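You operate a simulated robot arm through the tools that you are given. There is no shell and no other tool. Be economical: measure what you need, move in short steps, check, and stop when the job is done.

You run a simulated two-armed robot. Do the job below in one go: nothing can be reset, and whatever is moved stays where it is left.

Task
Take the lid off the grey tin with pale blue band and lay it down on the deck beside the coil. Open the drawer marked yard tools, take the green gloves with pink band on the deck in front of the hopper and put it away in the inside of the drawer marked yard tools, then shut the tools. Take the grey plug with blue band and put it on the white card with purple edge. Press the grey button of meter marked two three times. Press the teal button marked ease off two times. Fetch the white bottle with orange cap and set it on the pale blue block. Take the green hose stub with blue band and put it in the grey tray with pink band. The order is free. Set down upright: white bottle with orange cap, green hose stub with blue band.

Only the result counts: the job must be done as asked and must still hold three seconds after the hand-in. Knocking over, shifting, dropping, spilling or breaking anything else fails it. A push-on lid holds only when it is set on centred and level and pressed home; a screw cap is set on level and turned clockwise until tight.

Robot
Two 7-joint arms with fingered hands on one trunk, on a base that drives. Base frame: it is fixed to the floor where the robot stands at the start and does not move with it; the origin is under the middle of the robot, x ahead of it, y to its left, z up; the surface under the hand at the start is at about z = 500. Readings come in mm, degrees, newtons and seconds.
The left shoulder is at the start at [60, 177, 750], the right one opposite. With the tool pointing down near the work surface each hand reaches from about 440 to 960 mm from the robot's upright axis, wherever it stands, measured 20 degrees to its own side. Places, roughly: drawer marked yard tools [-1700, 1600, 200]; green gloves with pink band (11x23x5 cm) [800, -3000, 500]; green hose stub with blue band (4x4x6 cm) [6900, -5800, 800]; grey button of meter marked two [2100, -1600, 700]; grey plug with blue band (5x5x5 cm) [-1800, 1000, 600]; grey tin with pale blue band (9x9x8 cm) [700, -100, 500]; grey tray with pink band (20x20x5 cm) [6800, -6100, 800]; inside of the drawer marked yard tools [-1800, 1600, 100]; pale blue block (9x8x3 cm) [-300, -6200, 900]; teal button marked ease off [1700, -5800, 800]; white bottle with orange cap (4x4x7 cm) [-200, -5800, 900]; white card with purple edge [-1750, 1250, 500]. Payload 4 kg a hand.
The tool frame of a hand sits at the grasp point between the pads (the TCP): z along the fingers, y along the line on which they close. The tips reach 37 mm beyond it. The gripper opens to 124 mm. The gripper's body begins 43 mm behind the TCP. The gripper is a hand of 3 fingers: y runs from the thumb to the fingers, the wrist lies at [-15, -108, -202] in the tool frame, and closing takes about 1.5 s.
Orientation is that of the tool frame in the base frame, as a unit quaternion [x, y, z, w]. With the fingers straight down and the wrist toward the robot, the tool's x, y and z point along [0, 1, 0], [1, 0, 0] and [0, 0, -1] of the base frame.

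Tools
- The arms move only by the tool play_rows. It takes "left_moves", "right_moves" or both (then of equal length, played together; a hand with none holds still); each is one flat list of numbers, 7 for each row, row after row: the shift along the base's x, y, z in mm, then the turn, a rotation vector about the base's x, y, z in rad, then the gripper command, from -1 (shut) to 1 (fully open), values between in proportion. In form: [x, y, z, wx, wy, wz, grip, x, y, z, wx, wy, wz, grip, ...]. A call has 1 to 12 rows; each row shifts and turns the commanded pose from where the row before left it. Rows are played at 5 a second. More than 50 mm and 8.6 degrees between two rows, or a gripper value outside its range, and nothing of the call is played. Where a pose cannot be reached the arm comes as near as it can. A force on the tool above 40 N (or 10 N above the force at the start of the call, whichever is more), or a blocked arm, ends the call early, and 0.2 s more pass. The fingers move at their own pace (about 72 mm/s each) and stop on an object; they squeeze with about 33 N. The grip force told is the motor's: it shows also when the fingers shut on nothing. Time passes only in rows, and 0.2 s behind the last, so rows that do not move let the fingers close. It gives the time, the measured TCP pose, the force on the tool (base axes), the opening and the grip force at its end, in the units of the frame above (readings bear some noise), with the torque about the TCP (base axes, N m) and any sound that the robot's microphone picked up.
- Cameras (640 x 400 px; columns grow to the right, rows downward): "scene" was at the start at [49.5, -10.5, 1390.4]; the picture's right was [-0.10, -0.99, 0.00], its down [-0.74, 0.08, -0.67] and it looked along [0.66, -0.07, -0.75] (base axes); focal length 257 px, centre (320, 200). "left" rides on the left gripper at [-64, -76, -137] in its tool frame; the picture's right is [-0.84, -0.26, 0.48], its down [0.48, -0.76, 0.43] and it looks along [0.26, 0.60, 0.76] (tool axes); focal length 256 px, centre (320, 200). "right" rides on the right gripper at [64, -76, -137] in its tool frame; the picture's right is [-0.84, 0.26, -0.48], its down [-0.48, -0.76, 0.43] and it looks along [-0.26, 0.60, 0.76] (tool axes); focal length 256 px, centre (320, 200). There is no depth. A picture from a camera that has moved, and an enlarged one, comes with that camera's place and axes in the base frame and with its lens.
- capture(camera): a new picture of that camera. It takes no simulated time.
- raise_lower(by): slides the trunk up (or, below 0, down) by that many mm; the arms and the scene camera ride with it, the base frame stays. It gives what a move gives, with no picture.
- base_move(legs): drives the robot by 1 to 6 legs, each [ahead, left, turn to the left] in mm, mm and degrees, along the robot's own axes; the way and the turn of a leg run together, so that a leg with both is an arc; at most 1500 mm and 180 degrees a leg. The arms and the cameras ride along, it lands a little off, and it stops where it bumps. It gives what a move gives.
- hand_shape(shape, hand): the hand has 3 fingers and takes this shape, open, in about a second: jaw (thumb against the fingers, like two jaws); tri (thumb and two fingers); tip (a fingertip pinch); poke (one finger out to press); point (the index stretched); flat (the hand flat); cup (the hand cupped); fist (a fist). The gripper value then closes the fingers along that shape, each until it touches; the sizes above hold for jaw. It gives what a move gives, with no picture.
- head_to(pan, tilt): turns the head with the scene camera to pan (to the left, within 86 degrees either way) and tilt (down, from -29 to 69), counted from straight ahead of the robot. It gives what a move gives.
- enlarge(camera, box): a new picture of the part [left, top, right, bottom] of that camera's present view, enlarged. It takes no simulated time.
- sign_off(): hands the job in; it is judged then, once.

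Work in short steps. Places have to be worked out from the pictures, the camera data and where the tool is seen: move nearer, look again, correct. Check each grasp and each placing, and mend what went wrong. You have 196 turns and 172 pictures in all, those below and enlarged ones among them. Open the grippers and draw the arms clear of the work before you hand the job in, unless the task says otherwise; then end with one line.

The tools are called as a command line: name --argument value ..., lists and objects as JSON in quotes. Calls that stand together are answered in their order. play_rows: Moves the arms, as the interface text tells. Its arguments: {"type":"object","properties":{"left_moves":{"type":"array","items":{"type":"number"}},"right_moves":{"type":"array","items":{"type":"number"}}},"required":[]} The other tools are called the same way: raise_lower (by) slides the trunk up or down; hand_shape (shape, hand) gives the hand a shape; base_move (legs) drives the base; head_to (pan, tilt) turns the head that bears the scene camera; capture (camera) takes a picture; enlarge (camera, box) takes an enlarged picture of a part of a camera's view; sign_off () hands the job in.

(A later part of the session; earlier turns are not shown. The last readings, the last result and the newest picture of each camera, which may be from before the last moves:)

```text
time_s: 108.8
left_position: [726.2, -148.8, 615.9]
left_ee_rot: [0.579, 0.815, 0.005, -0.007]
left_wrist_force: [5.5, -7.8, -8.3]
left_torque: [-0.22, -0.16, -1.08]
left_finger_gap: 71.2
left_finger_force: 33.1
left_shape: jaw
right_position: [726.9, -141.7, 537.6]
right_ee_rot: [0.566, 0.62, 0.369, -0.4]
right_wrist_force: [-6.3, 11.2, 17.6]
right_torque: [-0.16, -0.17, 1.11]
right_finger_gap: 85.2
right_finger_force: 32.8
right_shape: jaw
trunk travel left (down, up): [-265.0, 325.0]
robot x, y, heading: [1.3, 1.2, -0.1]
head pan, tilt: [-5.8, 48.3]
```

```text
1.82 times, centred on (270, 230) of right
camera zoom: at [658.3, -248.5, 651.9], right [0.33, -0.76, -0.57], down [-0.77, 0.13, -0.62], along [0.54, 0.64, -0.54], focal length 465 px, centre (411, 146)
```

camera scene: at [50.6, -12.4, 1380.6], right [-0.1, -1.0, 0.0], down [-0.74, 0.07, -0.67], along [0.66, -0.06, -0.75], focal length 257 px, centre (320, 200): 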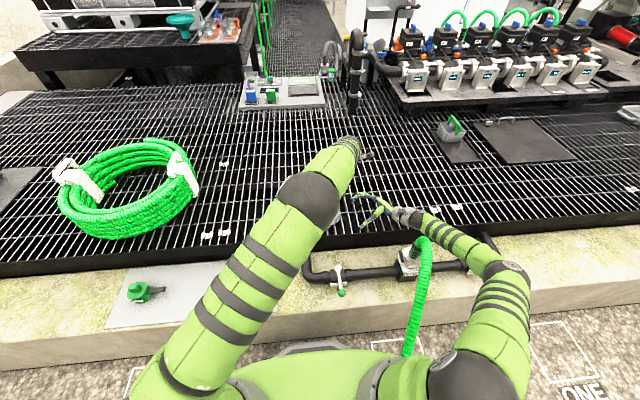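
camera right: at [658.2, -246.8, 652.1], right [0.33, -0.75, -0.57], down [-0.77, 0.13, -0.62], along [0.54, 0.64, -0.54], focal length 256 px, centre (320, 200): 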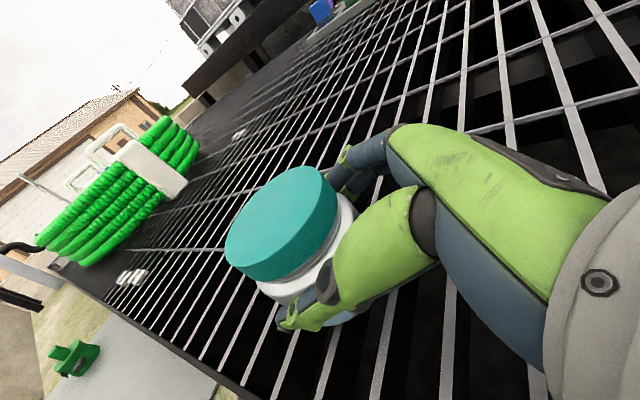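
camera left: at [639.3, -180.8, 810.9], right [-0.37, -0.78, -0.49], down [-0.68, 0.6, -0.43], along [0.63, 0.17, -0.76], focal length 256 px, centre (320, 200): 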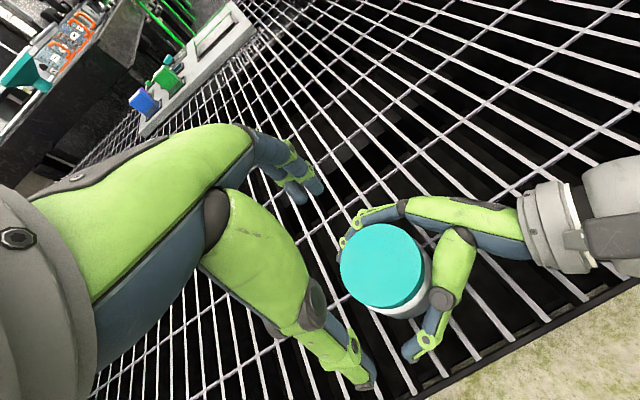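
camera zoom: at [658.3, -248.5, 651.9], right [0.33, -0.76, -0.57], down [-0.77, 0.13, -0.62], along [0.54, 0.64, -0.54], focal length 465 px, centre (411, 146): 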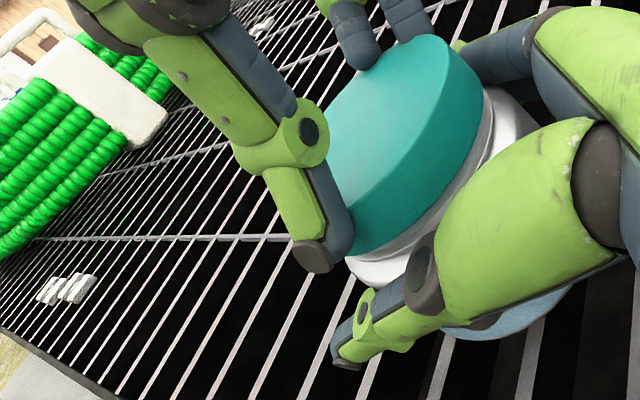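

Reviewing: the gap shrinks whenever my closing fingers press down and grows under clean pulls — so it is a stiff push-on lid. I'll let the tin settle, grip it lower with the right, then hook the left tips under the lid rim and pull straight.

play_rows --left_moves '[0, 0, 0, 0, 0, 0, 1, 0, 0, 0, 0, 0, 0, 1, 0, 0, 30, 0, 0, -0.12, 1, 0, 0, 30, 0, 0, -0.12, 1, 0, 0, 10, 0, 0, -0.08, 1, 0, 0, 0, 0, 0, 0, 1, 0, 0, 0, 0, 0, 0, 1, 0, 0, 0, 0, 0, 0, 1, 0, 0, 0, 0, 0, 0, 1, 0, 0, 0, 0, 0, 0, 1]' --right_moves '[0, 0, 0, 0, 0, 0, -1, 0, 0, 0, 0, 0, 0, -1, 0, 0, 0, 0, 0, 0, -0.2, 0, 0, 0, 0, 0, 0, 0.7, 0, 0, 0, 0, 0, 0, 0.7, 0, -8, -9, 0, 0, 0, 0.7, 0, 0, 0, 0, 0, 0, 0, 0, 0, 0, 0, 0, 0, -1, 0, 0, 0, 0, 0, 0, -1, 0, 0, 0, 0, 0, 0, -1]'

capture --camera "left"

enlarge --camera "right" --box '[170, 120, 370, 340]'

```text
time_s: 111.0
left_position: [728.5, -151.2, 688.0]
left_ee_rot: [0.703, 0.711, 0.006, -0.004]
left_wrist_force: [-0.5, 0.4, 0.3]
left_torque: [0.0, 0.01, 0.02]
left_finger_gap: 123.6
left_finger_force: 0.1
left_shape: jaw
right_position: [723.9, -148.3, 526.5]
right_ee_rot: [0.565, 0.621, 0.367, -0.4]
right_wrist_force: [-1.3, 1.5, 4.8]
right_torque: [0.11, -0.19, 0.06]
right_finger_gap: 88.5
right_finger_force: 33.4
right_shape: jaw
trunk travel left (down, up): [-265.0, 325.0]
robot x, y, heading: [-0.8, -2.6, 0.2]
head pan, tilt: [-5.8, 48.3]
```

```text
96 pictures are left
camera left: at [649.9, -216.2, 824.8], right [-0.24, -0.83, -0.49], down [-0.76, 0.48, -0.43], along [0.6, 0.27, -0.75], focal length 256 px, centre (320, 200)
```

left: 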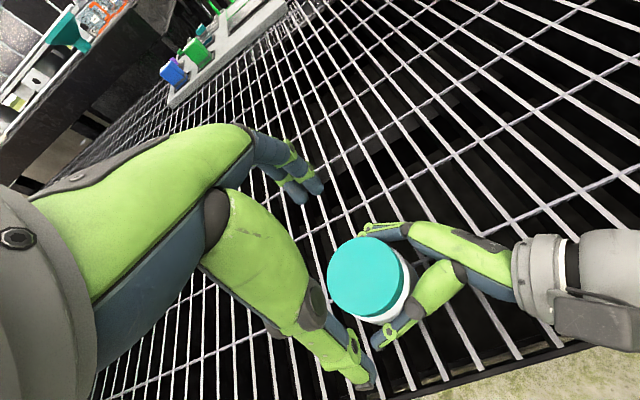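

```text
1.82 times, centred on (270, 230) of right
camera zoom: at [657.0, -255.3, 641.0], right [0.33, -0.76, -0.57], down [-0.77, 0.13, -0.62], along [0.54, 0.64, -0.54], focal length 465 px, centre (411, 146)
```

zoom: 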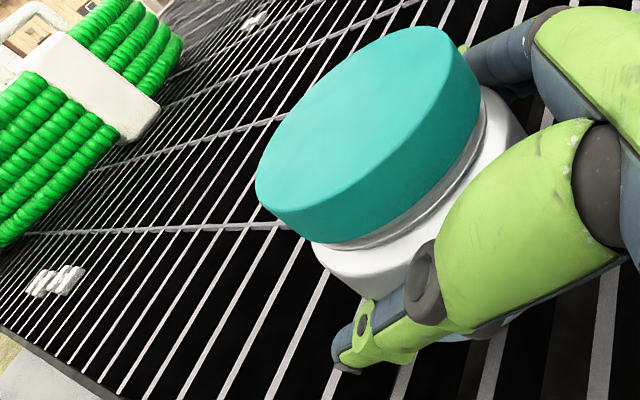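

Tin upright, lid at ≈(732,-148), gap visible ~7 mm. Left descends deep to z≈588 and closes.

play_rows --left_moves '[3, 3, -30, 0, 0, 0, 1, 0, 0, -30, 0, 0, 0, 1, 0, 0, -25, 0, 0, 0, 1, 0, 0, -15, 0, 0, 0, 1, 0, 0, 0, 0, 0, 0, 0.2, 0, 0, 0, 0, 0, 0, -1, 0, 0, 0, 0, 0, 0, -1, 0, 0, 0, 0, 0, 0, -1, 0, 0, 0, 0, 0, 0, -1]'

enlarge --camera "right" --box '[170, 120, 370, 340]'

```text
time_s: 113.0
left_position: [731.2, -148.0, 591.0]
left_ee_rot: [0.703, 0.711, 0.007, -0.002]
left_wrist_force: [-10.4, -0.8, 13.7]
left_torque: [-0.02, -0.01, 0.06]
left_finger_gap: 90.9
left_finger_force: 33.6
left_shape: jaw
right_position: [723.7, -148.7, 525.6]
right_ee_rot: [0.566, 0.621, 0.368, -0.399]
right_wrist_force: [7.3, 3.1, 0.1]
right_torque: [0.17, 0.11, 0.03]
right_finger_gap: 89.1
right_finger_force: 32.9
right_shape: jaw
trunk travel left (down, up): [-265.0, 325.0]
robot x, y, heading: [5.0, -5.0, -0.3]
head pan, tilt: [-5.8, 48.3]
```

```text
1.82 times, centred on (270, 230) of right
camera zoom: at [656.9, -255.5, 641.4], right [0.33, -0.76, -0.56], down [-0.77, 0.13, -0.62], along [0.54, 0.64, -0.54], focal length 465 px, centre (411, 146)
```

zoom: 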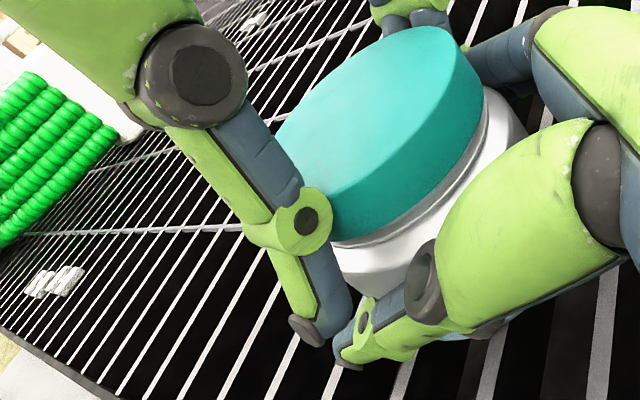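

Pads reach past the rim. I pull straight up steadily; the tips should catch under the rim.

play_rows --left_moves '[0, 0, 3, 0, 0, 0, -1, 0, 0, 3, 0, 0, 0, -1, 0, 0, 3, 0, 0, 0, -1, 0, 0, 3, 0, 0, 0, -1, 0, 0, 3, 0, 0, 0, -1]' --right_moves '[0, 0, 0, 0, 0, 0, -1, 0, 0, -1, 0, 0, 0, -1, 0, 0, -1, 0, 0, 0, -1, 0, 0, -1, 0, 0, 0, -1, 0, 0, -1, 0, 0, 0, -1]'

enlarge --camera "right" --box '[170, 120, 370, 340]'

```text
time_s: 114.2
left_position: [728.3, -145.7, 599.4]
left_ee_rot: [0.702, 0.712, 0.005, -0.007]
left_wrist_force: [4.7, 1.3, -33.2]
left_torque: [0.01, 0.62, 0.04]
left_finger_gap: 93.5
left_finger_force: 33.4
left_shape: jaw
right_position: [727.1, -149.3, 524.6]
right_ee_rot: [0.565, 0.62, 0.369, -0.4]
right_wrist_force: [-4.9, -1.7, 34.9]
right_torque: [0.24, -0.98, 0.0]
right_finger_gap: 88.2
right_finger_force: 32.7
right_shape: jaw
trunk travel left (down, up): [-265.0, 325.0]
robot x, y, heading: [-0.4, -2.9, 0.1]
head pan, tilt: [-5.8, 48.3]
```

```text
1.82 times, centred on (270, 230) of right
camera zoom: at [659.6, -256.0, 638.7], right [0.33, -0.75, -0.57], down [-0.77, 0.13, -0.62], along [0.54, 0.64, -0.54], focal length 465 px, centre (411, 146)
```

zoom: 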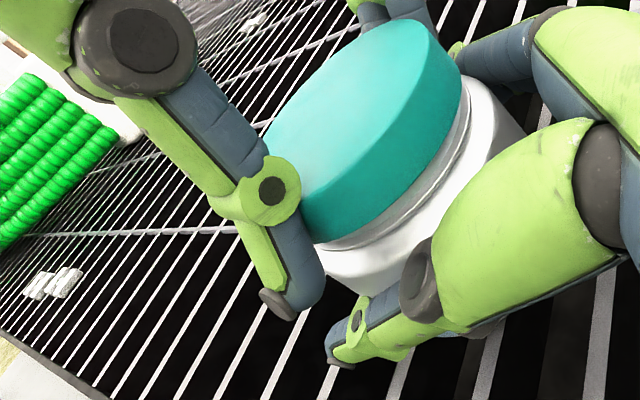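

Pulling cleanly at 33 N and the gap grows with the tin upright. Continue with small steps.

play_rows --left_moves '[0, 0, 1.5, 0, 0, 0, -1, 0, 0, 1, 0, 0, 0.04, -1, 0, 0, 1, 0, 0, -0.04, -1, 0, 0, 1, 0, 0, 0.04, -1, 0, 0, 1, 0, 0, -0.04, -1, 0, 0, 1, 0, 0, 0, -1]' --right_moves '[0, 0, 0, 0, 0, 0, -1, 0, 0, 0, 0, 0, 0, -1, 0, 0, 0, 0, 0, 0, -1, 0, 0, 0, 0, 0, 0, -1, 0, 0, 0, 0, 0, 0, -1, 0, 0, 0, 0, 0, 0, -1]'

enlarge --camera "right" --box '[170, 120, 370, 340]'

```text
time_s: 115.6
left_position: [729.3, -147.8, 608.3]
left_ee_rot: [0.702, 0.712, 0.005, -0.005]
left_wrist_force: [3.9, 1.9, -31.9]
left_torque: [0.03, 0.72, 0.04]
left_finger_gap: 91.4
left_finger_force: 33.3
left_shape: jaw
right_position: [726.4, -148.9, 524.7]
right_ee_rot: [0.566, 0.62, 0.369, -0.4]
right_wrist_force: [-4.9, -0.9, 36.3]
right_torque: [0.42, -1.18, 0.02]
right_finger_gap: 88.2
right_finger_force: 32.8
right_shape: jaw
trunk travel left (down, up): [-265.0, 325.0]
robot x, y, heading: [3.0, -3.2, 0.2]
head pan, tilt: [-5.8, 48.3]
```

```text
1.82 times, centred on (270, 230) of right
camera zoom: at [659.3, -256.1, 638.4], right [0.33, -0.76, -0.57], down [-0.77, 0.13, -0.62], along [0.54, 0.64, -0.54], focal length 465 px, centre (411, 146)
```

zoom: 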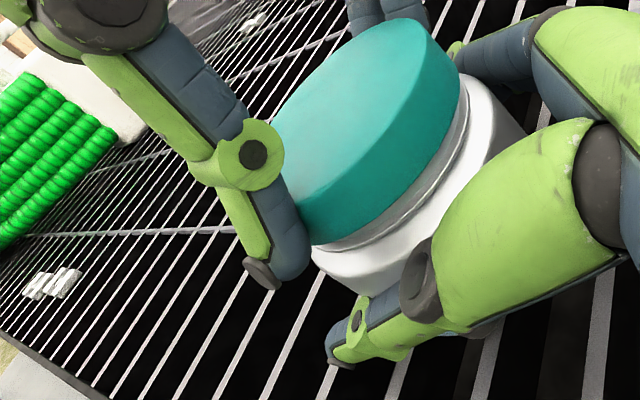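

The fingers creep up the lid, but the gap is growing. Regrip deep and this time pull while turning CCW.

play_rows --left_moves '[0, 0, 0, 0, 0, 0, 1, 0, 0, 0, 0, 0, 0, 1, 0, 0, -6, 0, 0, -0.13, 1, 0, 0, -6, 0, 0, -0.13, 1, 0, 0, -5, 0, 0, 0, 1, 0, 0, 0, 0, 0, 0, 0.2, 0, 0, 0, 0, 0, 0, -1, 0, 0, 0, 0, 0, 0, -1, 0, 0, 0, 0, 0, 0, -1]'

play_rows --left_moves '[0, 0, 4, 0, 0, 0, -1, 0, 0, 4, 0, 0, 0, -1, 0, 0, 2, 0, 0, 0.12, -1, 0, 0, 1, 0, 0, 0.12, -1, 0, 0, 1, 0, 0, 0.12, -1, 0, 0, 1, 0, 0, 0.12, -1, 0, 0, 1, 0, 0, 0.12, -1]' --right_moves '[0, 0, 0, 0, 0, 0, -1, 0, 0, 0, 0, 0, 0, -1, 0, 0, 0, 0, 0, 0, -1, 0, 0, 0, 0, 0, 0, -1, 0, 0, 0, 0, 0, 0, -1, 0, 0, 0, 0, 0, 0, -1, 0, 0, 0, 0, 0, 0, -1]'

enlarge --camera "right" --box '[170, 120, 370, 340]'

```text
time_s: 117.6
left_position: [728.9, -149.9, 593.1]
left_ee_rot: [0.789, 0.615, 0.008, -0.002]
left_wrist_force: [-4.1, 1.0, 11.3]
left_torque: [-0.03, -0.05, 0.02]
left_finger_gap: 82.4
left_finger_force: 32.8
left_shape: jaw
right_position: [725.9, -150.6, 524.1]
right_ee_rot: [0.566, 0.62, 0.368, -0.399]
right_wrist_force: [4.8, -3.3, 18.7]
right_torque: [0.63, -0.7, -0.14]
right_finger_gap: 89.1
right_finger_force: 33.2
right_shape: jaw
trunk travel left (down, up): [-265.0, 325.0]
robot x, y, heading: [2.1, 0.1, 0.3]
head pan, tilt: [-5.8, 48.3]
```

```text
time_s: 119.2
left_position: [729.7, -151.5, 609.0]
left_ee_rot: [0.572, 0.82, 0.005, -0.002]
left_wrist_force: [2.0, -15.4, -11.2]
left_torque: [-0.78, 0.31, -1.84]
left_finger_gap: 74.8
left_finger_force: 33.1
left_shape: jaw
right_position: [724.0, -145.6, 524.9]
right_ee_rot: [0.563, 0.621, 0.368, -0.402]
right_wrist_force: [0.4, 21.5, 29.1]
right_torque: [0.01, -0.73, 1.81]
right_finger_gap: 87.2
right_finger_force: 33.0
right_shape: jaw
trunk travel left (down, up): [-265.0, 325.0]
robot x, y, heading: [-0.9, -1.4, 0.3]
head pan, tilt: [-5.8, 48.3]
```

```text
1.82 times, centred on (270, 230) of right
camera zoom: at [658.2, -253.5, 638.8], right [0.33, -0.75, -0.57], down [-0.77, 0.13, -0.62], along [0.54, 0.65, -0.54], focal length 465 px, centre (411, 146)
```

zoom: 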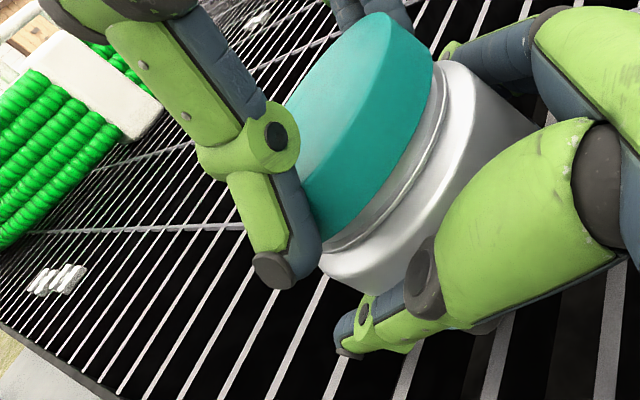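

Gap now ~13 mm: CCW turn with pull works. Repeat the same cycle, starting 3 mm higher.

play_rows --left_moves '[0, 0, 0, 0, 0, 0, 1, 0, 0, 0, 0, 0, 0, 1, 0, 0, -3, 0, 0, -0.14, 1, 0, 0, -3, 0, 0, -0.14, 1, 0, 0, -3, 0, 0, -0.14, 1, 0, 1, -2, 0, 0, -0.14, 1, 0, 1, 0, 0, 0, -0.08, 1, 0, 0, 0, 0, 0, 0, 0.2, 0, 0, 0, 0, 0, 0, -1, 0, 0, 0, 0, 0, 0, -1, 0, 0, 0, 0, 0, 0, -1]'

play_rows --left_moves '[0, 0, 4, 0, 0, 0, -1, 0, 0, 3, 0, 0, 0.1, -1, 0, 0, 1, 0, 0, 0.12, -1, 0, 0, 1, 0, 0, 0.12, -1, 0, 0, 1, 0, 0, 0.12, -1, 0, 0, 1, 0, 0, 0.12, -1]' --right_moves '[0, 0, 0, 0, 0, 0, -1, 0, 0, 0, 0, 0, 0, -1, 0, 0, 0, 0, 0, 0, -1, 0, 0, 0, 0, 0, 0, -1, 0, 0, 0, 0, 0, 0, -1, 0, 0, 0, 0, 0, 0, -1]'

enlarge --camera "right" --box '[170, 120, 370, 340]'

```text
time_s: 121.6
left_position: [728.9, -147.4, 595.9]
left_ee_rot: [0.801, 0.599, 0.007, -0.001]
left_wrist_force: [-2.9, -1.5, 3.5]
left_torque: [0.04, 0.18, -0.04]
left_finger_gap: 82.9
left_finger_force: 32.9
left_shape: jaw
right_position: [724.7, -150.0, 524.0]
right_ee_rot: [0.566, 0.62, 0.368, -0.4]
right_wrist_force: [3.2, -2.6, 21.4]
right_torque: [0.56, -0.54, -0.11]
right_finger_gap: 86.2
right_finger_force: 32.5
right_shape: jaw
trunk travel left (down, up): [-265.0, 325.0]
robot x, y, heading: [1.0, 0.3, -0.1]
head pan, tilt: [-5.8, 48.3]
```

```text
time_s: 123.0
left_position: [730.7, -149.2, 609.4]
left_ee_rot: [0.596, 0.803, 0.004, -0.002]
left_wrist_force: [-2.4, -15.9, -4.7]
left_torque: [-0.68, 0.5, -1.53]
left_finger_gap: 73.3
left_finger_force: 33.1
left_shape: jaw
right_position: [724.5, -146.4, 524.4]
right_ee_rot: [0.563, 0.622, 0.367, -0.402]
right_wrist_force: [1.3, 21.5, 25.6]
right_torque: [-0.11, -0.55, 1.62]
right_finger_gap: 85.2
right_finger_force: 33.4
right_shape: jaw
trunk travel left (down, up): [-265.0, 325.0]
robot x, y, heading: [3.0, -2.5, 0.5]
head pan, tilt: [-5.8, 48.3]
```

```text
1.82 times, centred on (270, 230) of right
camera zoom: at [657.8, -253.3, 638.5], right [0.33, -0.75, -0.57], down [-0.77, 0.13, -0.62], along [0.54, 0.65, -0.54], focal length 465 px, centre (411, 146)
```

zoom: 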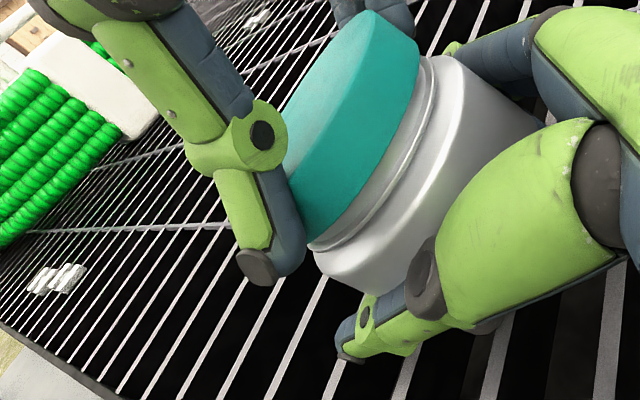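

Growing again. Another cycle.

play_rows --left_moves '[0, 0, 0, 0, 0, 0, 1, 0, 0, 0, 0, 0, 0, 1, 0, 0, -3, 0, 0, -0.14, 1, 0, 1, -3, 0, 0, -0.14, 1, 0, 1, -2, 0, 0, -0.14, 1, 0, 1, -2, 0, 0, -0.14, 1, 0, 1, 0, 0, 0, -0.14, 1, 0, 0, 0, 0, 0, 0, 0.2, 0, 0, 0, 0, 0, 0, -1, 0, 0, 0, 0, 0, 0, -1, 0, 0, 0, 0, 0, 0, -1]'

play_rows --left_moves '[0, 0, 4, 0, 0, 0, -1, 0, 0, 3, 0, 0, 0.1, -1, 0, 0, 1, 0, 0, 0.12, -1, 0, 0, 1, 0, 0, 0.12, -1, 0, 0, 1, 0, 0, 0.12, -1, 0, 0, 1, 0, 0, 0.12, -1, 0, 0, 4, 0, 0, 0, -1]' --right_moves '[0, 0, 0, 0, 0, 0, -1, 0, 0, 0, 0, 0, 0, -1, 0, 0, 0, 0, 0, 0, -1, 0, 0, 0, 0, 0, 0, -1, 0, 0, 0, 0, 0, 0, -1, 0, 0, 0, 0, 0, 0, -1, 0, 0, 0, 0, 0, 0, -1]'

enlarge --camera "right" --box '[170, 120, 370, 340]'

```text
time_s: 125.4
left_position: [729.8, -143.0, 599.4]
left_ee_rot: [0.835, 0.55, 0.008, -0.002]
left_wrist_force: [-4.7, 0.0, 6.9]
left_torque: [0.14, 0.51, -0.07]
left_finger_gap: 86.1
left_finger_force: 33.7
left_shape: jaw
right_position: [725.5, -149.7, 523.3]
right_ee_rot: [0.565, 0.621, 0.368, -0.4]
right_wrist_force: [2.3, -7.5, 24.1]
right_torque: [0.37, -0.7, -0.11]
right_finger_gap: 84.7
right_finger_force: 33.3
right_shape: jaw
trunk travel left (down, up): [-265.0, 325.0]
robot x, y, heading: [-0.7, -0.1, 0.2]
head pan, tilt: [-5.8, 48.3]
```

```text
time_s: 127.0
left_position: [729.5, -145.3, 613.1]
left_ee_rot: [0.644, 0.765, 0.004, -0.003]
left_wrist_force: [-6.0, -20.8, -12.0]
left_torque: [-0.66, 0.73, -1.58]
left_finger_gap: 68.8
left_finger_force: 33.1
left_shape: jaw
right_position: [726.6, -145.2, 524.4]
right_ee_rot: [0.563, 0.622, 0.368, -0.402]
right_wrist_force: [6.7, 25.9, 28.0]
right_torque: [-0.49, -0.34, 1.66]
right_finger_gap: 84.1
right_finger_force: 33.5
right_shape: jaw
trunk travel left (down, up): [-265.0, 325.0]
robot x, y, heading: [6.3, -1.3, 0.2]
head pan, tilt: [-5.8, 48.3]
```

```text
1.82 times, centred on (270, 230) of right
camera zoom: at [658.5, -253.3, 639.1], right [0.33, -0.75, -0.57], down [-0.77, 0.13, -0.62], along [0.54, 0.65, -0.54], focal length 465 px, centre (411, 146)
```

zoom: 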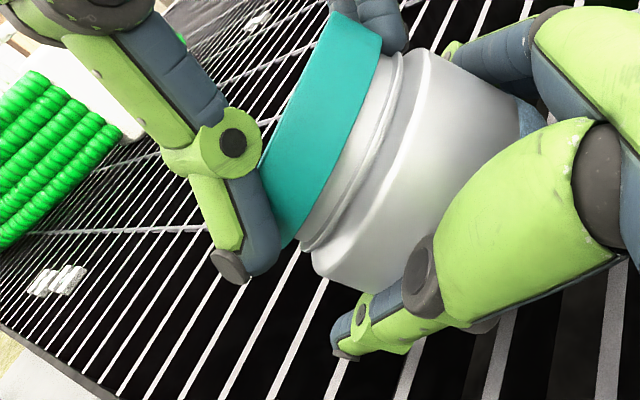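

The tin leans again. I release both to let it settle, regrip low with the right, and check.

play_rows --left_moves '[0, 0, 0, 0, 0, 0, 1, 0, 0, 0, 0, 0, 0, 1, 0, 0, 30, 0, 0, -0.14, 1, 0, 0, 30, 0, 0, -0.14, 1, 0, 0, 10, 0, 0, 0, 1, 0, 0, 0, 0, 0, 0, 1, 0, 0, 0, 0, 0, 0, 1, 0, 0, 0, 0, 0, 0, 1, 0, 0, 0, 0, 0, 0, 1, 0, 0, 0, 0, 0, 0, 1]' --right_moves '[0, 0, 0, 0, 0, 0, -1, 0, 0, 0, 0, 0, 0, -1, 0, 0, 0, 0, 0, 0, -0.2, 0, 0, 0, 0, 0, 0, 0.7, 0, 0, 0, 0, 0, 0, 0.7, 0, -4, 0, 0, 0, 0, 0.7, 0, 0, 0, 0, 0, 0, 0, 0, 0, 0, 0, 0, 0, -1, 0, 0, 0, 0, 0, 0, -1, 0, 0, 0, 0, 0, 0, -1]'

capture --camera "left"

enlarge --camera "right" --box '[170, 120, 370, 340]'

```text
time_s: 129.2
left_position: [730.1, -144.0, 680.5]
left_ee_rot: [0.744, 0.668, 0.006, -0.003]
left_wrist_force: [0.5, 0.3, 0.4]
left_torque: [0.0, -0.03, -0.02]
left_finger_gap: 123.8
left_finger_force: 0.1
left_shape: jaw
right_position: [725.0, -153.8, 523.7]
right_ee_rot: [0.566, 0.62, 0.367, -0.4]
right_wrist_force: [3.6, 2.5, 11.2]
right_torque: [0.46, -0.51, -0.06]
right_finger_gap: 89.1
right_finger_force: 32.6
right_shape: jaw
trunk travel left (down, up): [-265.0, 325.0]
robot x, y, heading: [0.7, -1.6, 0.0]
head pan, tilt: [-5.8, 48.3]
```

```text
88 pictures are left
camera left: at [643.9, -199.8, 817.5], right [-0.34, -0.8, -0.49], down [-0.7, 0.57, -0.43], along [0.62, 0.2, -0.75], focal length 256 px, centre (320, 200)
```

left: 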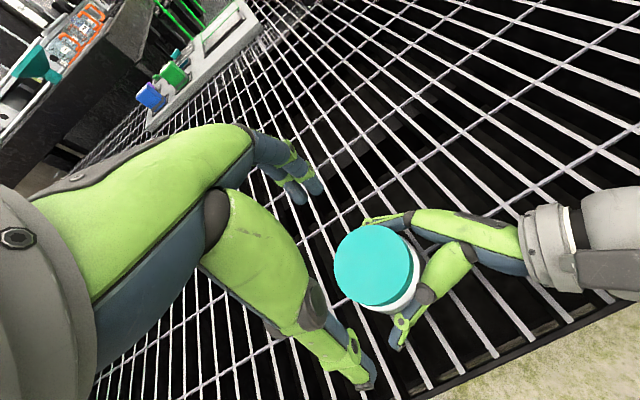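

```text
1.82 times, centred on (270, 230) of right
camera zoom: at [658.7, -260.4, 637.3], right [0.33, -0.76, -0.57], down [-0.77, 0.13, -0.62], along [0.54, 0.64, -0.54], focal length 465 px, centre (411, 146)
```

zoom: 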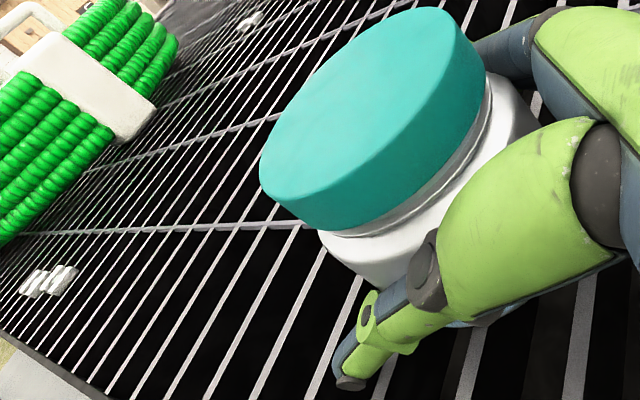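

Upright again; lid at ≈(735,-158). Clean approach: grip lid only (z≈595), centred, and turn CCW without any pull.

play_rows --left_moves '[2, -7, -20, 0, 0, -0.13, 1, 2, -7, -20, 0, 0, -0.13, 1, 0, 0, -25, 0, 0, -0.13, 1, 0, 0, -20, 0, 0, 0, 1, 0, 0, 0, 0, 0, 0, 0.2, 0, 0, 0, 0, 0, 0, -0.5, 0, 0, 0, 0, 0, 0, -1, 0, 0, 0, 0, 0, 0, -1]'

play_rows --left_moves '[0, 0, 0, 0, 0, 0.12, -1, 0, 0, 0, 0, 0, 0.12, -1, 0, 0, 0, 0, 0, 0.12, -1]'

play_rows --left_moves '[0, 0, 0.5, 0, 0, 0.12, -1, 0, 0, 0.5, 0, 0, 0.12, -1, 0, 0, 0.5, 0, 0, 0.12, -1]'

enlarge --camera "right" --box '[170, 120, 370, 340]'

```text
time_s: 131.0
left_position: [733.1, -160.0, 598.1]
left_ee_rot: [0.859, 0.511, 0.008, 0.001]
left_wrist_force: [-0.2, 0.2, 15.6]
left_torque: [-0.01, 0.07, 0.0]
left_finger_gap: 86.3
left_finger_force: 33.5
left_shape: jaw
right_position: [724.9, -154.1, 522.7]
right_ee_rot: [0.566, 0.621, 0.368, -0.399]
right_wrist_force: [0.9, -0.7, 6.2]
right_torque: [0.72, -0.38, -0.01]
right_finger_gap: 88.6
right_finger_force: 32.9
right_shape: jaw
trunk travel left (down, up): [-265.0, 325.0]
robot x, y, heading: [0.3, -2.7, 0.2]
head pan, tilt: [-5.8, 48.3]
```

```text
time_s: 131.8
left_position: [733.4, -160.9, 599.1]
left_ee_rot: [0.754, 0.657, 0.007, -0.001]
left_wrist_force: [-5.8, -21.0, 19.0]
left_torque: [-0.81, -0.22, -1.75]
left_finger_gap: 84.9
left_finger_force: 32.9
left_shape: jaw
right_position: [725.5, -152.3, 523.7]
right_ee_rot: [0.564, 0.621, 0.367, -0.402]
right_wrist_force: [9.0, 14.8, 6.0]
right_torque: [-0.06, 0.42, 1.87]
right_finger_gap: 89.3
right_finger_force: 33.1
right_shape: jaw
trunk travel left (down, up): [-265.0, 325.0]
robot x, y, heading: [0.9, -0.7, 0.3]
head pan, tilt: [-5.8, 48.3]
```

```text
time_s: 132.6
left_position: [734.2, -162.1, 601.3]
left_ee_rot: [0.626, 0.779, 0.007, 0.003]
left_wrist_force: [1.2, -34.0, 14.3]
left_torque: [-1.19, -0.72, -3.25]
left_finger_gap: 81.7
left_finger_force: 33.4
left_shape: jaw
right_position: [724.8, -149.3, 525.7]
right_ee_rot: [0.562, 0.622, 0.368, -0.402]
right_wrist_force: [6.1, 32.1, 13.8]
right_torque: [-0.61, 0.31, 3.32]
right_finger_gap: 89.7
right_finger_force: 32.8
right_shape: jaw
trunk travel left (down, up): [-265.0, 325.0]
robot x, y, heading: [4.5, -0.4, 0.1]
head pan, tilt: [-5.8, 48.3]
```

```text
1.82 times, centred on (270, 230) of right
camera zoom: at [657.7, -257.2, 638.9], right [0.33, -0.75, -0.57], down [-0.77, 0.13, -0.62], along [0.54, 0.65, -0.54], focal length 465 px, centre (411, 146)
```

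zoom: 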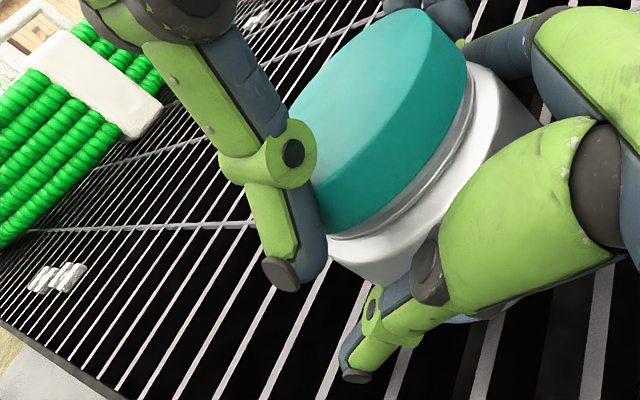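

Torque builds to 3.2 N·m without slipping. I continue the turn a bit with the pull removed to see whether it gives.

play_rows --left_moves '[0, 5, 4, 0, 0, 0.1, -1, 0, 5, 4, 0, 0, 0.1, -1, 0, 0, 3, 0, 0, 0, -1]'

enlarge --camera "right" --box '[170, 120, 370, 340]'

```text
time_s: 133.2
left_position: [735.4, -161.0, 610.1]
left_ee_rot: [0.564, 0.826, 0.003, 0.007]
left_wrist_force: [2.0, -13.8, 1.9]
left_torque: [-0.55, 0.0, -1.05]
left_finger_gap: 66.7
left_finger_force: 32.9
left_shape: jaw
right_position: [721.9, -143.2, 526.9]
right_ee_rot: [0.556, 0.625, 0.367, -0.407]
right_wrist_force: [-2.1, 12.8, 7.7]
right_torque: [-0.27, -0.35, 1.22]
right_finger_gap: 88.4
right_finger_force: 33.2
right_shape: jaw
trunk travel left (down, up): [-265.0, 325.0]
robot x, y, heading: [2.6, -7.6, 0.1]
head pan, tilt: [-5.8, 48.3]
stopped in row 2 (right hand): the force on the tool passed its limit at 50 N (the readings are from after the stop); the commanded pose is now the measured one
```

```text
1.82 times, centred on (270, 230) of right
camera zoom: at [656.8, -252.0, 639.7], right [0.35, -0.74, -0.57], down [-0.77, 0.12, -0.62], along [0.53, 0.66, -0.53], focal length 465 px, centre (411, 146)
```

zoom: 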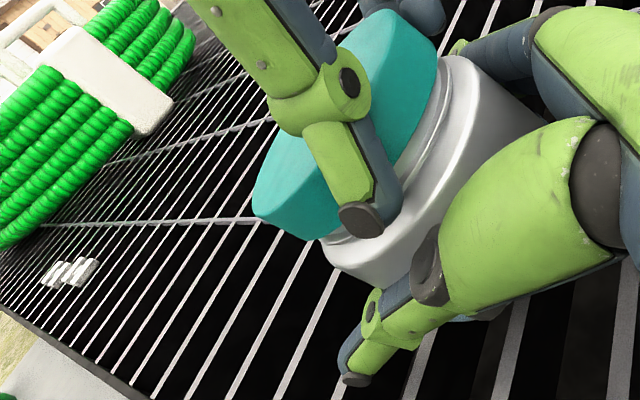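

The thumb slipped round the lid. I back the left hand off and look again.

play_rows --left_moves '[0, 0, 0, 0, 0, 0, 1, 0, 0, 0, 0, 0, 0, 1, 0, 0, 30, 0, 0, -0.14, 1, 0, 0, 30, 0, 0, -0.14, 1, 0, 0, 20, 0, 0, -0.1, 1]'

enlarge --camera "right" --box '[170, 120, 370, 340]'

enlarge --camera "left" --box '[300, 200, 460, 330]'

```text
time_s: 134.4
left_position: [735.6, -157.0, 689.1]
left_ee_rot: [0.708, 0.706, 0.003, 0.003]
left_wrist_force: [0.4, 1.1, -0.4]
left_torque: [0.0, -0.01, 0.03]
left_finger_gap: 123.6
left_finger_force: 0.1
left_shape: jaw
right_position: [723.6, -147.7, 525.5]
right_ee_rot: [0.561, 0.623, 0.367, -0.403]
right_wrist_force: [2.6, -3.0, 12.4]
right_torque: [0.22, -0.26, -0.11]
right_finger_gap: 88.5
right_finger_force: 33.2
right_shape: jaw
trunk travel left (down, up): [-265.0, 325.0]
robot x, y, heading: [1.0, -1.7, 0.5]
head pan, tilt: [-5.8, 48.3]
```

```text
1.82 times, centred on (270, 230) of right
camera zoom: at [657.5, -255.3, 638.9], right [0.34, -0.75, -0.57], down [-0.77, 0.12, -0.62], along [0.54, 0.65, -0.54], focal length 465 px, centre (411, 146)
```

zoom: 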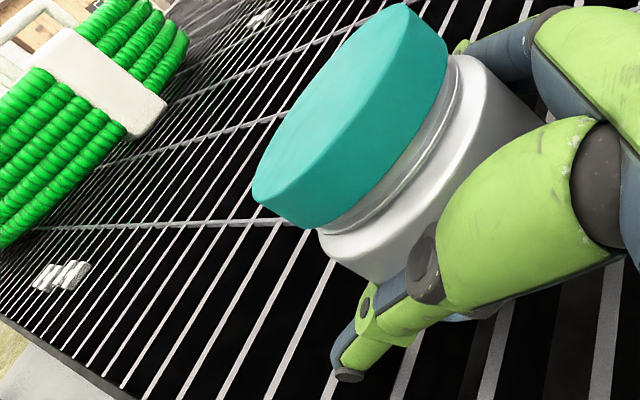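

```text
3.08 times, centred on (380, 265) of left
camera zoom: at [655.4, -220.2, 826.1], right [-0.25, -0.84, -0.49], down [-0.75, 0.49, -0.44], along [0.61, 0.25, -0.75], focal length 788 px, centre (135, 0)
```

zoom: 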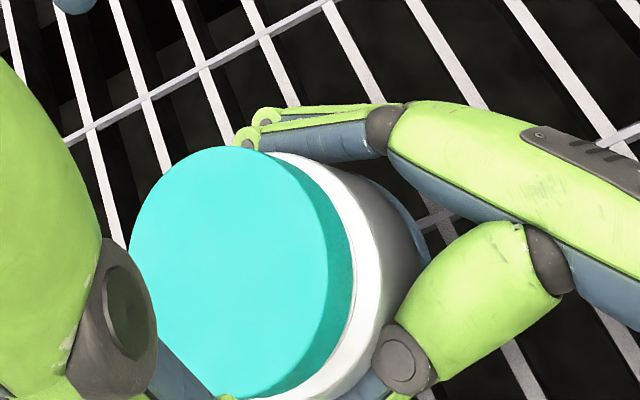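

I'll settle the tin again, regrip with both at yaw 0, and try rocking the lid about the y axis (both grips resist that axis well) with moderate pull.

play_rows --right_moves '[0, 0, 0, 0, 0, 0, 0, 0, 0, 0, 0, 0, 0, 0.7, 0, -4, -1, 0, 0, 0, 0.7, 0, 0, 0, 0, 0, 0, 0, 0, 0, 0, 0, 0, 0, -1, 0, 0, 0, 0, 0, 0, -1, 0, 0, 0, 0, 0, 0, -1, 0, 0, 0, 0, 0, 0, -1, 0, 0, 0, 0, 0, 0, -1, 0, 0, 0, 0, 0, 0, -1, 0, 0, 0, 0, 0, 0, -1, 0, 0, 0, 0, 0, 0, -1]' --left_moves '[0, 0, 0, 0, 0, 0, 1, 0, 0, 0, 0, 0, 0, 1, 0, 0, 0, 0, 0, 0, 1, 0, 0, 0, 0, 0, 0, 1, -1, -1, -25, 0, 0, 0, 1, 0, -1, -25, 0, 0, 0, 1, 0, 0, -25, 0, 0, 0, 1, 0, 0, -21, 0, 0, 0, 1, 0, 0, 0, 0, 0, 0, 0, 0, 0, 0, 0, 0, 0, -1, 0, 0, 0, 0, 0, 0, -1, 0, 0, 0, 0, 0, 0, -1]'

play_rows --left_moves '[0, 0, 3, 0, 0.12, 0, -1, 0, 0, 2, 0, 0.12, 0, -1, 0, 0, 1, 0, -0.12, 0, -1, 0, 0, 1, 0, -0.12, 0, -1, 0, 0, 1, 0, -0.12, 0, -1, 0, 0, 1, 0, -0.12, 0, -1]' --right_moves '[0, 0, 0, 0, 0, 0, -1, 0, 0, 0, 0, 0, 0, -1, 0, 0, 0, 0, 0, 0, -1, 0, 0, 0, 0, 0, 0, -1, 0, 0, 0, 0, 0, 0, -1, 0, 0, 0, 0, 0, 0, -1]'

enlarge --camera "right" --box '[170, 120, 370, 340]'

```text
time_s: 137.0
left_position: [734.1, -159.7, 595.0]
left_ee_rot: [0.708, 0.707, 0.004, 0.004]
left_wrist_force: [-3.1, -3.4, 3.8]
left_torque: [-0.07, 0.14, 0.07]
left_finger_gap: 84.6
left_finger_force: 33.1
left_shape: jaw
right_position: [723.4, -150.5, 524.6]
right_ee_rot: [0.559, 0.624, 0.367, -0.404]
right_wrist_force: [3.9, 4.6, 7.3]
right_torque: [0.37, -0.33, 0.12]
right_finger_gap: 89.1
right_finger_force: 32.7
right_shape: jaw
trunk travel left (down, up): [-265.0, 325.0]
robot x, y, heading: [-1.6, 2.0, 0.5]
head pan, tilt: [-5.8, 48.3]
```

```text
time_s: 138.4
left_position: [733.6, -162.6, 604.8]
left_ee_rot: [0.703, 0.7, 0.087, 0.092]
left_wrist_force: [-23.9, -11.7, 25.7]
left_torque: [-0.4, 1.61, 0.01]
left_finger_gap: 76.7
left_finger_force: 33.0
left_shape: jaw
right_position: [723.1, -151.1, 523.8]
right_ee_rot: [0.561, 0.623, 0.368, -0.403]
right_wrist_force: [16.2, 9.3, -1.1]
right_torque: [0.52, 0.08, 0.63]
right_finger_gap: 90.6
right_finger_force: 32.7
right_shape: jaw
trunk travel left (down, up): [-265.0, 325.0]
robot x, y, heading: [2.3, -4.5, 0.3]
head pan, tilt: [-5.8, 48.3]
```

```text
1.82 times, centred on (270, 230) of right
camera zoom: at [657.1, -258.6, 638.1], right [0.34, -0.75, -0.57], down [-0.77, 0.12, -0.62], along [0.54, 0.65, -0.54], focal length 465 px, centre (411, 146)
```

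zoom: 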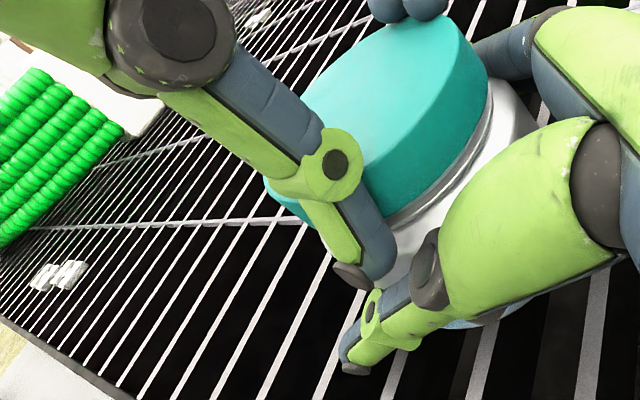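

Rereading the geometry, the clean straight pull at t≈114 was really lifting the lid and I stopped too early. Repeat that: level hand, deep grip, then pull continuously.

play_rows --left_moves '[0, 0, 0, 0, 0, 0, 1, 0, 0, 0, 0, 0, 0, 1, 0, 0, 8, 0, 0.12, 0, 1, 0, 1, 0, 0, 0.12, 0, 1, 0, 2, -10, 0, 0, 0, 1, 0, 0, -12, 0, 0, 0, 1, 0, 0, 0, 0, 0, 0, 0.2, 0, 0, 0, 0, 0, 0, -1, 0, 0, 0, 0, 0, 0, -1, 0, 0, 0, 0, 0, 0, -1]'

play_rows --left_moves '[0, 0, 3, 0, 0, 0, -1, 0, 0, 3, 0, 0, 0, -1, 0, 0, 3, 0, 0, 0, -1, 0, 0, 2, 0, 0, 0, -1, 0, 0, 2, 0, 0, 0, -1, 0, 0, 1.5, 0, 0, 0, -1, 0, 0, 1.5, 0, 0, 0, -1, 0, 0, 1.5, 0, 0, 0, -1, 0, 0, 1.5, 0, 0, 0, -1]' --right_moves '[0, 0, 0, 0, 0, 0, -1, 0, 0, 0, 0, 0, 0, -1, 0, 0, 0, 0, 0, 0, -1, 0, 0, 0, 0, 0, 0, -1, 0, 0, 0, 0, 0, 0, -1, 0, 0, 0, 0, 0, 0, -1, 0, 0, 0, 0, 0, 0, -1, 0, 0, 0, 0, 0, 0, -1, 0, 0, 0, 0, 0, 0, -1]'

enlarge --camera "right" --box '[170, 120, 370, 340]'

```text
time_s: 140.6
left_position: [734.3, -156.3, 591.9]
left_ee_rot: [0.708, 0.706, 0.004, 0.004]
left_wrist_force: [-11.1, -0.2, 16.7]
left_torque: [-0.08, 0.38, 0.16]
left_finger_gap: 86.4
left_finger_force: 32.9
left_shape: jaw
right_position: [722.9, -150.8, 523.9]
right_ee_rot: [0.56, 0.623, 0.367, -0.404]
right_wrist_force: [9.9, -1.4, 3.1]
right_torque: [0.82, -0.21, -0.1]
right_finger_gap: 90.0
right_finger_force: 33.2
right_shape: jaw
trunk travel left (down, up): [-265.0, 325.0]
robot x, y, heading: [0.3, -2.5, 0.4]
head pan, tilt: [-5.8, 48.3]
```

```text
time_s: 142.6
left_position: [735.8, -155.3, 606.7]
left_ee_rot: [0.708, 0.706, 0.004, 0.005]
left_wrist_force: [-1.1, 3.2, -23.2]
left_torque: [0.1, 0.49, 0.04]
left_finger_gap: 85.3
left_finger_force: 33.4
left_shape: jaw
right_position: [723.4, -150.8, 522.9]
right_ee_rot: [0.56, 0.623, 0.366, -0.404]
right_wrist_force: [2.2, -3.7, 25.1]
right_torque: [0.13, -0.8, -0.08]
right_finger_gap: 89.4
right_finger_force: 33.2
right_shape: jaw
trunk travel left (down, up): [-265.0, 325.0]
robot x, y, heading: [1.8, -0.7, 0.4]
head pan, tilt: [-5.8, 48.3]
```

```text
1.82 times, centred on (270, 230) of right
camera zoom: at [657.6, -259.0, 637.5], right [0.34, -0.75, -0.57], down [-0.77, 0.12, -0.62], along [0.54, 0.65, -0.54], focal length 465 px, centre (411, 146)
```

zoom: 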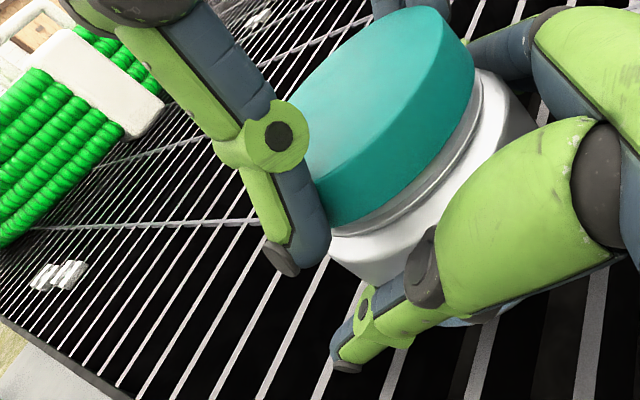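

Upright, gap growing, 23 N steady. Continue rising slowly without releasing.

play_rows --left_moves '[0, 0, 2, 0, 0, 0, -1, 0, 0, 2, 0, 0, 0, -1, 0, 0, 2, 0, 0, 0, -1, 0, 0, 2, 0, 0, 0, -1, 0, 0, 2, 0, 0, 0, -1, 0, 0, 2, 0, 0, 0, -1]' --right_moves '[0, 0, 0, 0, 0, 0, -1, 0, 0, 0, 0, 0, 0, -1, 0, 0, 0, 0, 0, 0, -1, 0, 0, 0, 0, 0, 0, -1, 0, 0, 0, 0, 0, 0, -1, 0, 0, 0, 0, 0, 0, -1]'

enlarge --camera "right" --box '[170, 120, 370, 340]'

```text
time_s: 144.0
left_position: [735.0, -156.8, 620.4]
left_ee_rot: [0.709, 0.706, 0.004, 0.007]
left_wrist_force: [-0.1, -0.3, 0.4]
left_torque: [0.01, -0.02, 0.0]
left_finger_gap: 44.1
left_finger_force: 33.1
left_shape: jaw
right_position: [722.2, -150.8, 523.1]
right_ee_rot: [0.56, 0.624, 0.367, -0.404]
right_wrist_force: [2.3, 0.0, 14.7]
right_torque: [0.53, -0.43, -0.1]
right_finger_gap: 89.8
right_finger_force: 33.0
right_shape: jaw
trunk travel left (down, up): [-265.0, 325.0]
robot x, y, heading: [3.8, -3.4, 0.4]
head pan, tilt: [-5.8, 48.3]
```

```text
1.82 times, centred on (270, 230) of right
camera zoom: at [656.9, -258.7, 637.3], right [0.34, -0.75, -0.57], down [-0.77, 0.12, -0.62], along [0.53, 0.65, -0.54], focal length 465 px, centre (411, 146)
```

zoom: 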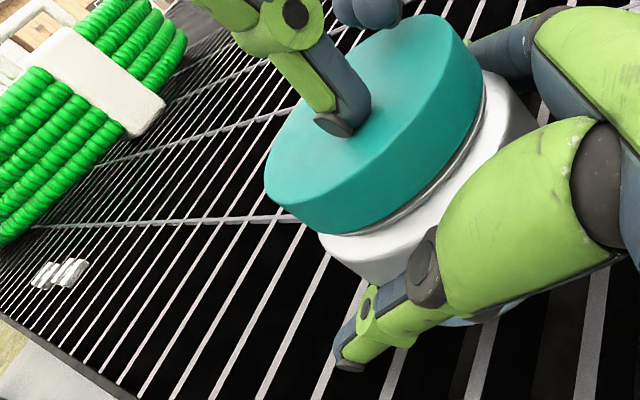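

The lid springs back when released: it's held by a stiff retention that needs more force than my shallow grips give. I grip deeper (z≈583, tips under the rim) and ramp the pull beyond 40 N.

play_rows --left_moves '[0, 0, 10, 0, 0, 0, 1, 0, 0, 0, 0, 0, 0, 1, 0, 0, 0, 0, 0, 0, 1, 0, 0, -20, 0, 0, 0, 1, 0, 0, -18, 0, 0, 0, 1, 0, 0, -10, 0, 0, 0, 1, 0, 0, 0, 0, 0, 0, 0.2, 0, 0, 0, 0, 0, 0, -1, 0, 0, 0, 0, 0, 0, -1, 0, 0, 0, 0, 0, 0, -1]'

play_rows --left_moves '[0, 0, 3, 0, 0, 0, -1, 0, 0, 3, 0, 0, 0, -1, 0, 0, 3, 0, 0, 0, -1, 0, 0, 2, 0, 0, 0, -1]' --right_moves '[0, 0, 0, 0, 0, 0, -1, 0, 0, 0, 0, 0, 0, -1, 0, 0, 0, 0, 0, 0, -1, 0, 0, 0, 0, 0, 0, -1]'

enlarge --camera "right" --box '[170, 120, 370, 340]'

```text
time_s: 146.2
left_position: [733.4, -158.2, 582.6]
left_ee_rot: [0.709, 0.706, 0.003, 0.005]
left_wrist_force: [-13.0, 0.3, 16.5]
left_torque: [-0.11, -0.56, 0.03]
left_finger_gap: 94.6
left_finger_force: 33.0
left_shape: jaw
right_position: [723.0, -150.8, 524.1]
right_ee_rot: [0.56, 0.623, 0.367, -0.403]
right_wrist_force: [13.2, 4.2, 1.8]
right_torque: [0.88, 0.65, 0.19]
right_finger_gap: 90.2
right_finger_force: 32.4
right_shape: jaw
trunk travel left (down, up): [-265.0, 325.0]
robot x, y, heading: [1.3, -3.6, 0.2]
head pan, tilt: [-5.8, 48.3]
```

```text
time_s: 147.2
left_position: [732.9, -154.5, 590.8]
left_ee_rot: [0.708, 0.707, 0.003, 0.003]
left_wrist_force: [-10.2, -0.7, -2.8]
left_torque: [-0.11, -0.34, 0.19]
left_finger_gap: 93.3
left_finger_force: 32.6
left_shape: jaw
right_position: [723.8, -150.8, 523.6]
right_ee_rot: [0.56, 0.624, 0.366, -0.404]
right_wrist_force: [13.1, 2.2, 12.7]
right_torque: [0.45, 0.48, -0.1]
right_finger_gap: 89.8
right_finger_force: 32.7
right_shape: jaw
trunk travel left (down, up): [-265.0, 325.0]
robot x, y, heading: [-1.0, -3.1, 0.3]
head pan, tilt: [-5.8, 48.3]
```

```text
1.82 times, centred on (270, 230) of right
camera zoom: at [657.5, -258.7, 637.9], right [0.34, -0.75, -0.57], down [-0.77, 0.12, -0.62], along [0.54, 0.65, -0.54], focal length 465 px, centre (411, 146)
```

zoom: 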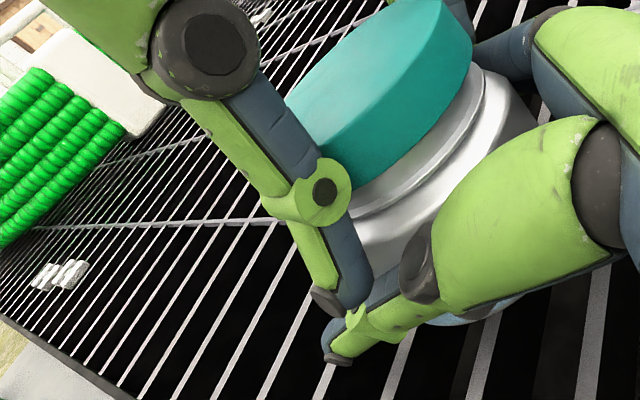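

The whole neck is now exposed and the pull force is near zero — the lid is coming off. Keep lifting.

play_rows --left_moves '[0, 0, 3, 0, 0, 0, -1, 0, 0, 3, 0, 0, 0, -1, 0, 0, 4, 0, 0, 0, -1, 0, 0, 4, 0, 0, 0, -1]' --right_moves '[0, 0, 0, 0, 0, 0, -1, 0, 0, 0, 0, 0, 0, -1, 0, 0, 0, 0, 0, 0, -1, 0, 0, 0, 0, 0, 0, -1]'

enlarge --camera "right" --box '[170, 120, 370, 340]'

```text
time_s: 148.2
left_position: [736.2, -155.2, 606.9]
left_ee_rot: [0.708, 0.706, 0.004, 0.006]
left_wrist_force: [0.1, 1.2, -0.8]
left_torque: [-0.03, 0.05, 0.02]
left_finger_gap: 94.2
left_finger_force: 33.6
left_shape: jaw
right_position: [721.9, -150.6, 523.7]
right_ee_rot: [0.56, 0.625, 0.366, -0.403]
right_wrist_force: [3.2, -0.2, 14.9]
right_torque: [0.44, -0.49, -0.14]
right_finger_gap: 89.1
right_finger_force: 33.0
right_shape: jaw
trunk travel left (down, up): [-265.0, 325.0]
robot x, y, heading: [2.9, -2.1, 0.2]
head pan, tilt: [-5.8, 48.3]
```

```text
1.82 times, centred on (270, 230) of right
camera zoom: at [656.6, -258.8, 637.4], right [0.34, -0.75, -0.57], down [-0.77, 0.12, -0.62], along [0.53, 0.65, -0.54], focal length 465 px, centre (411, 146)
```

zoom: 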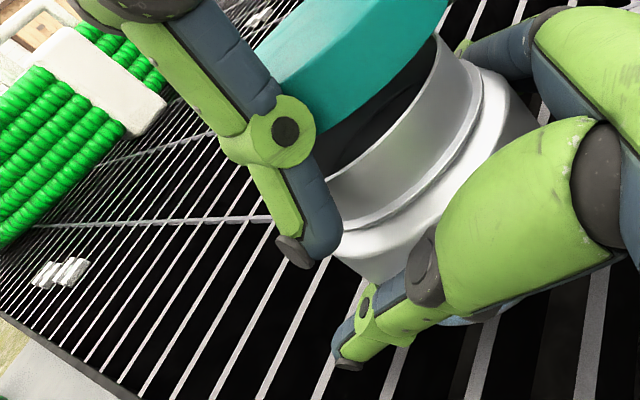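

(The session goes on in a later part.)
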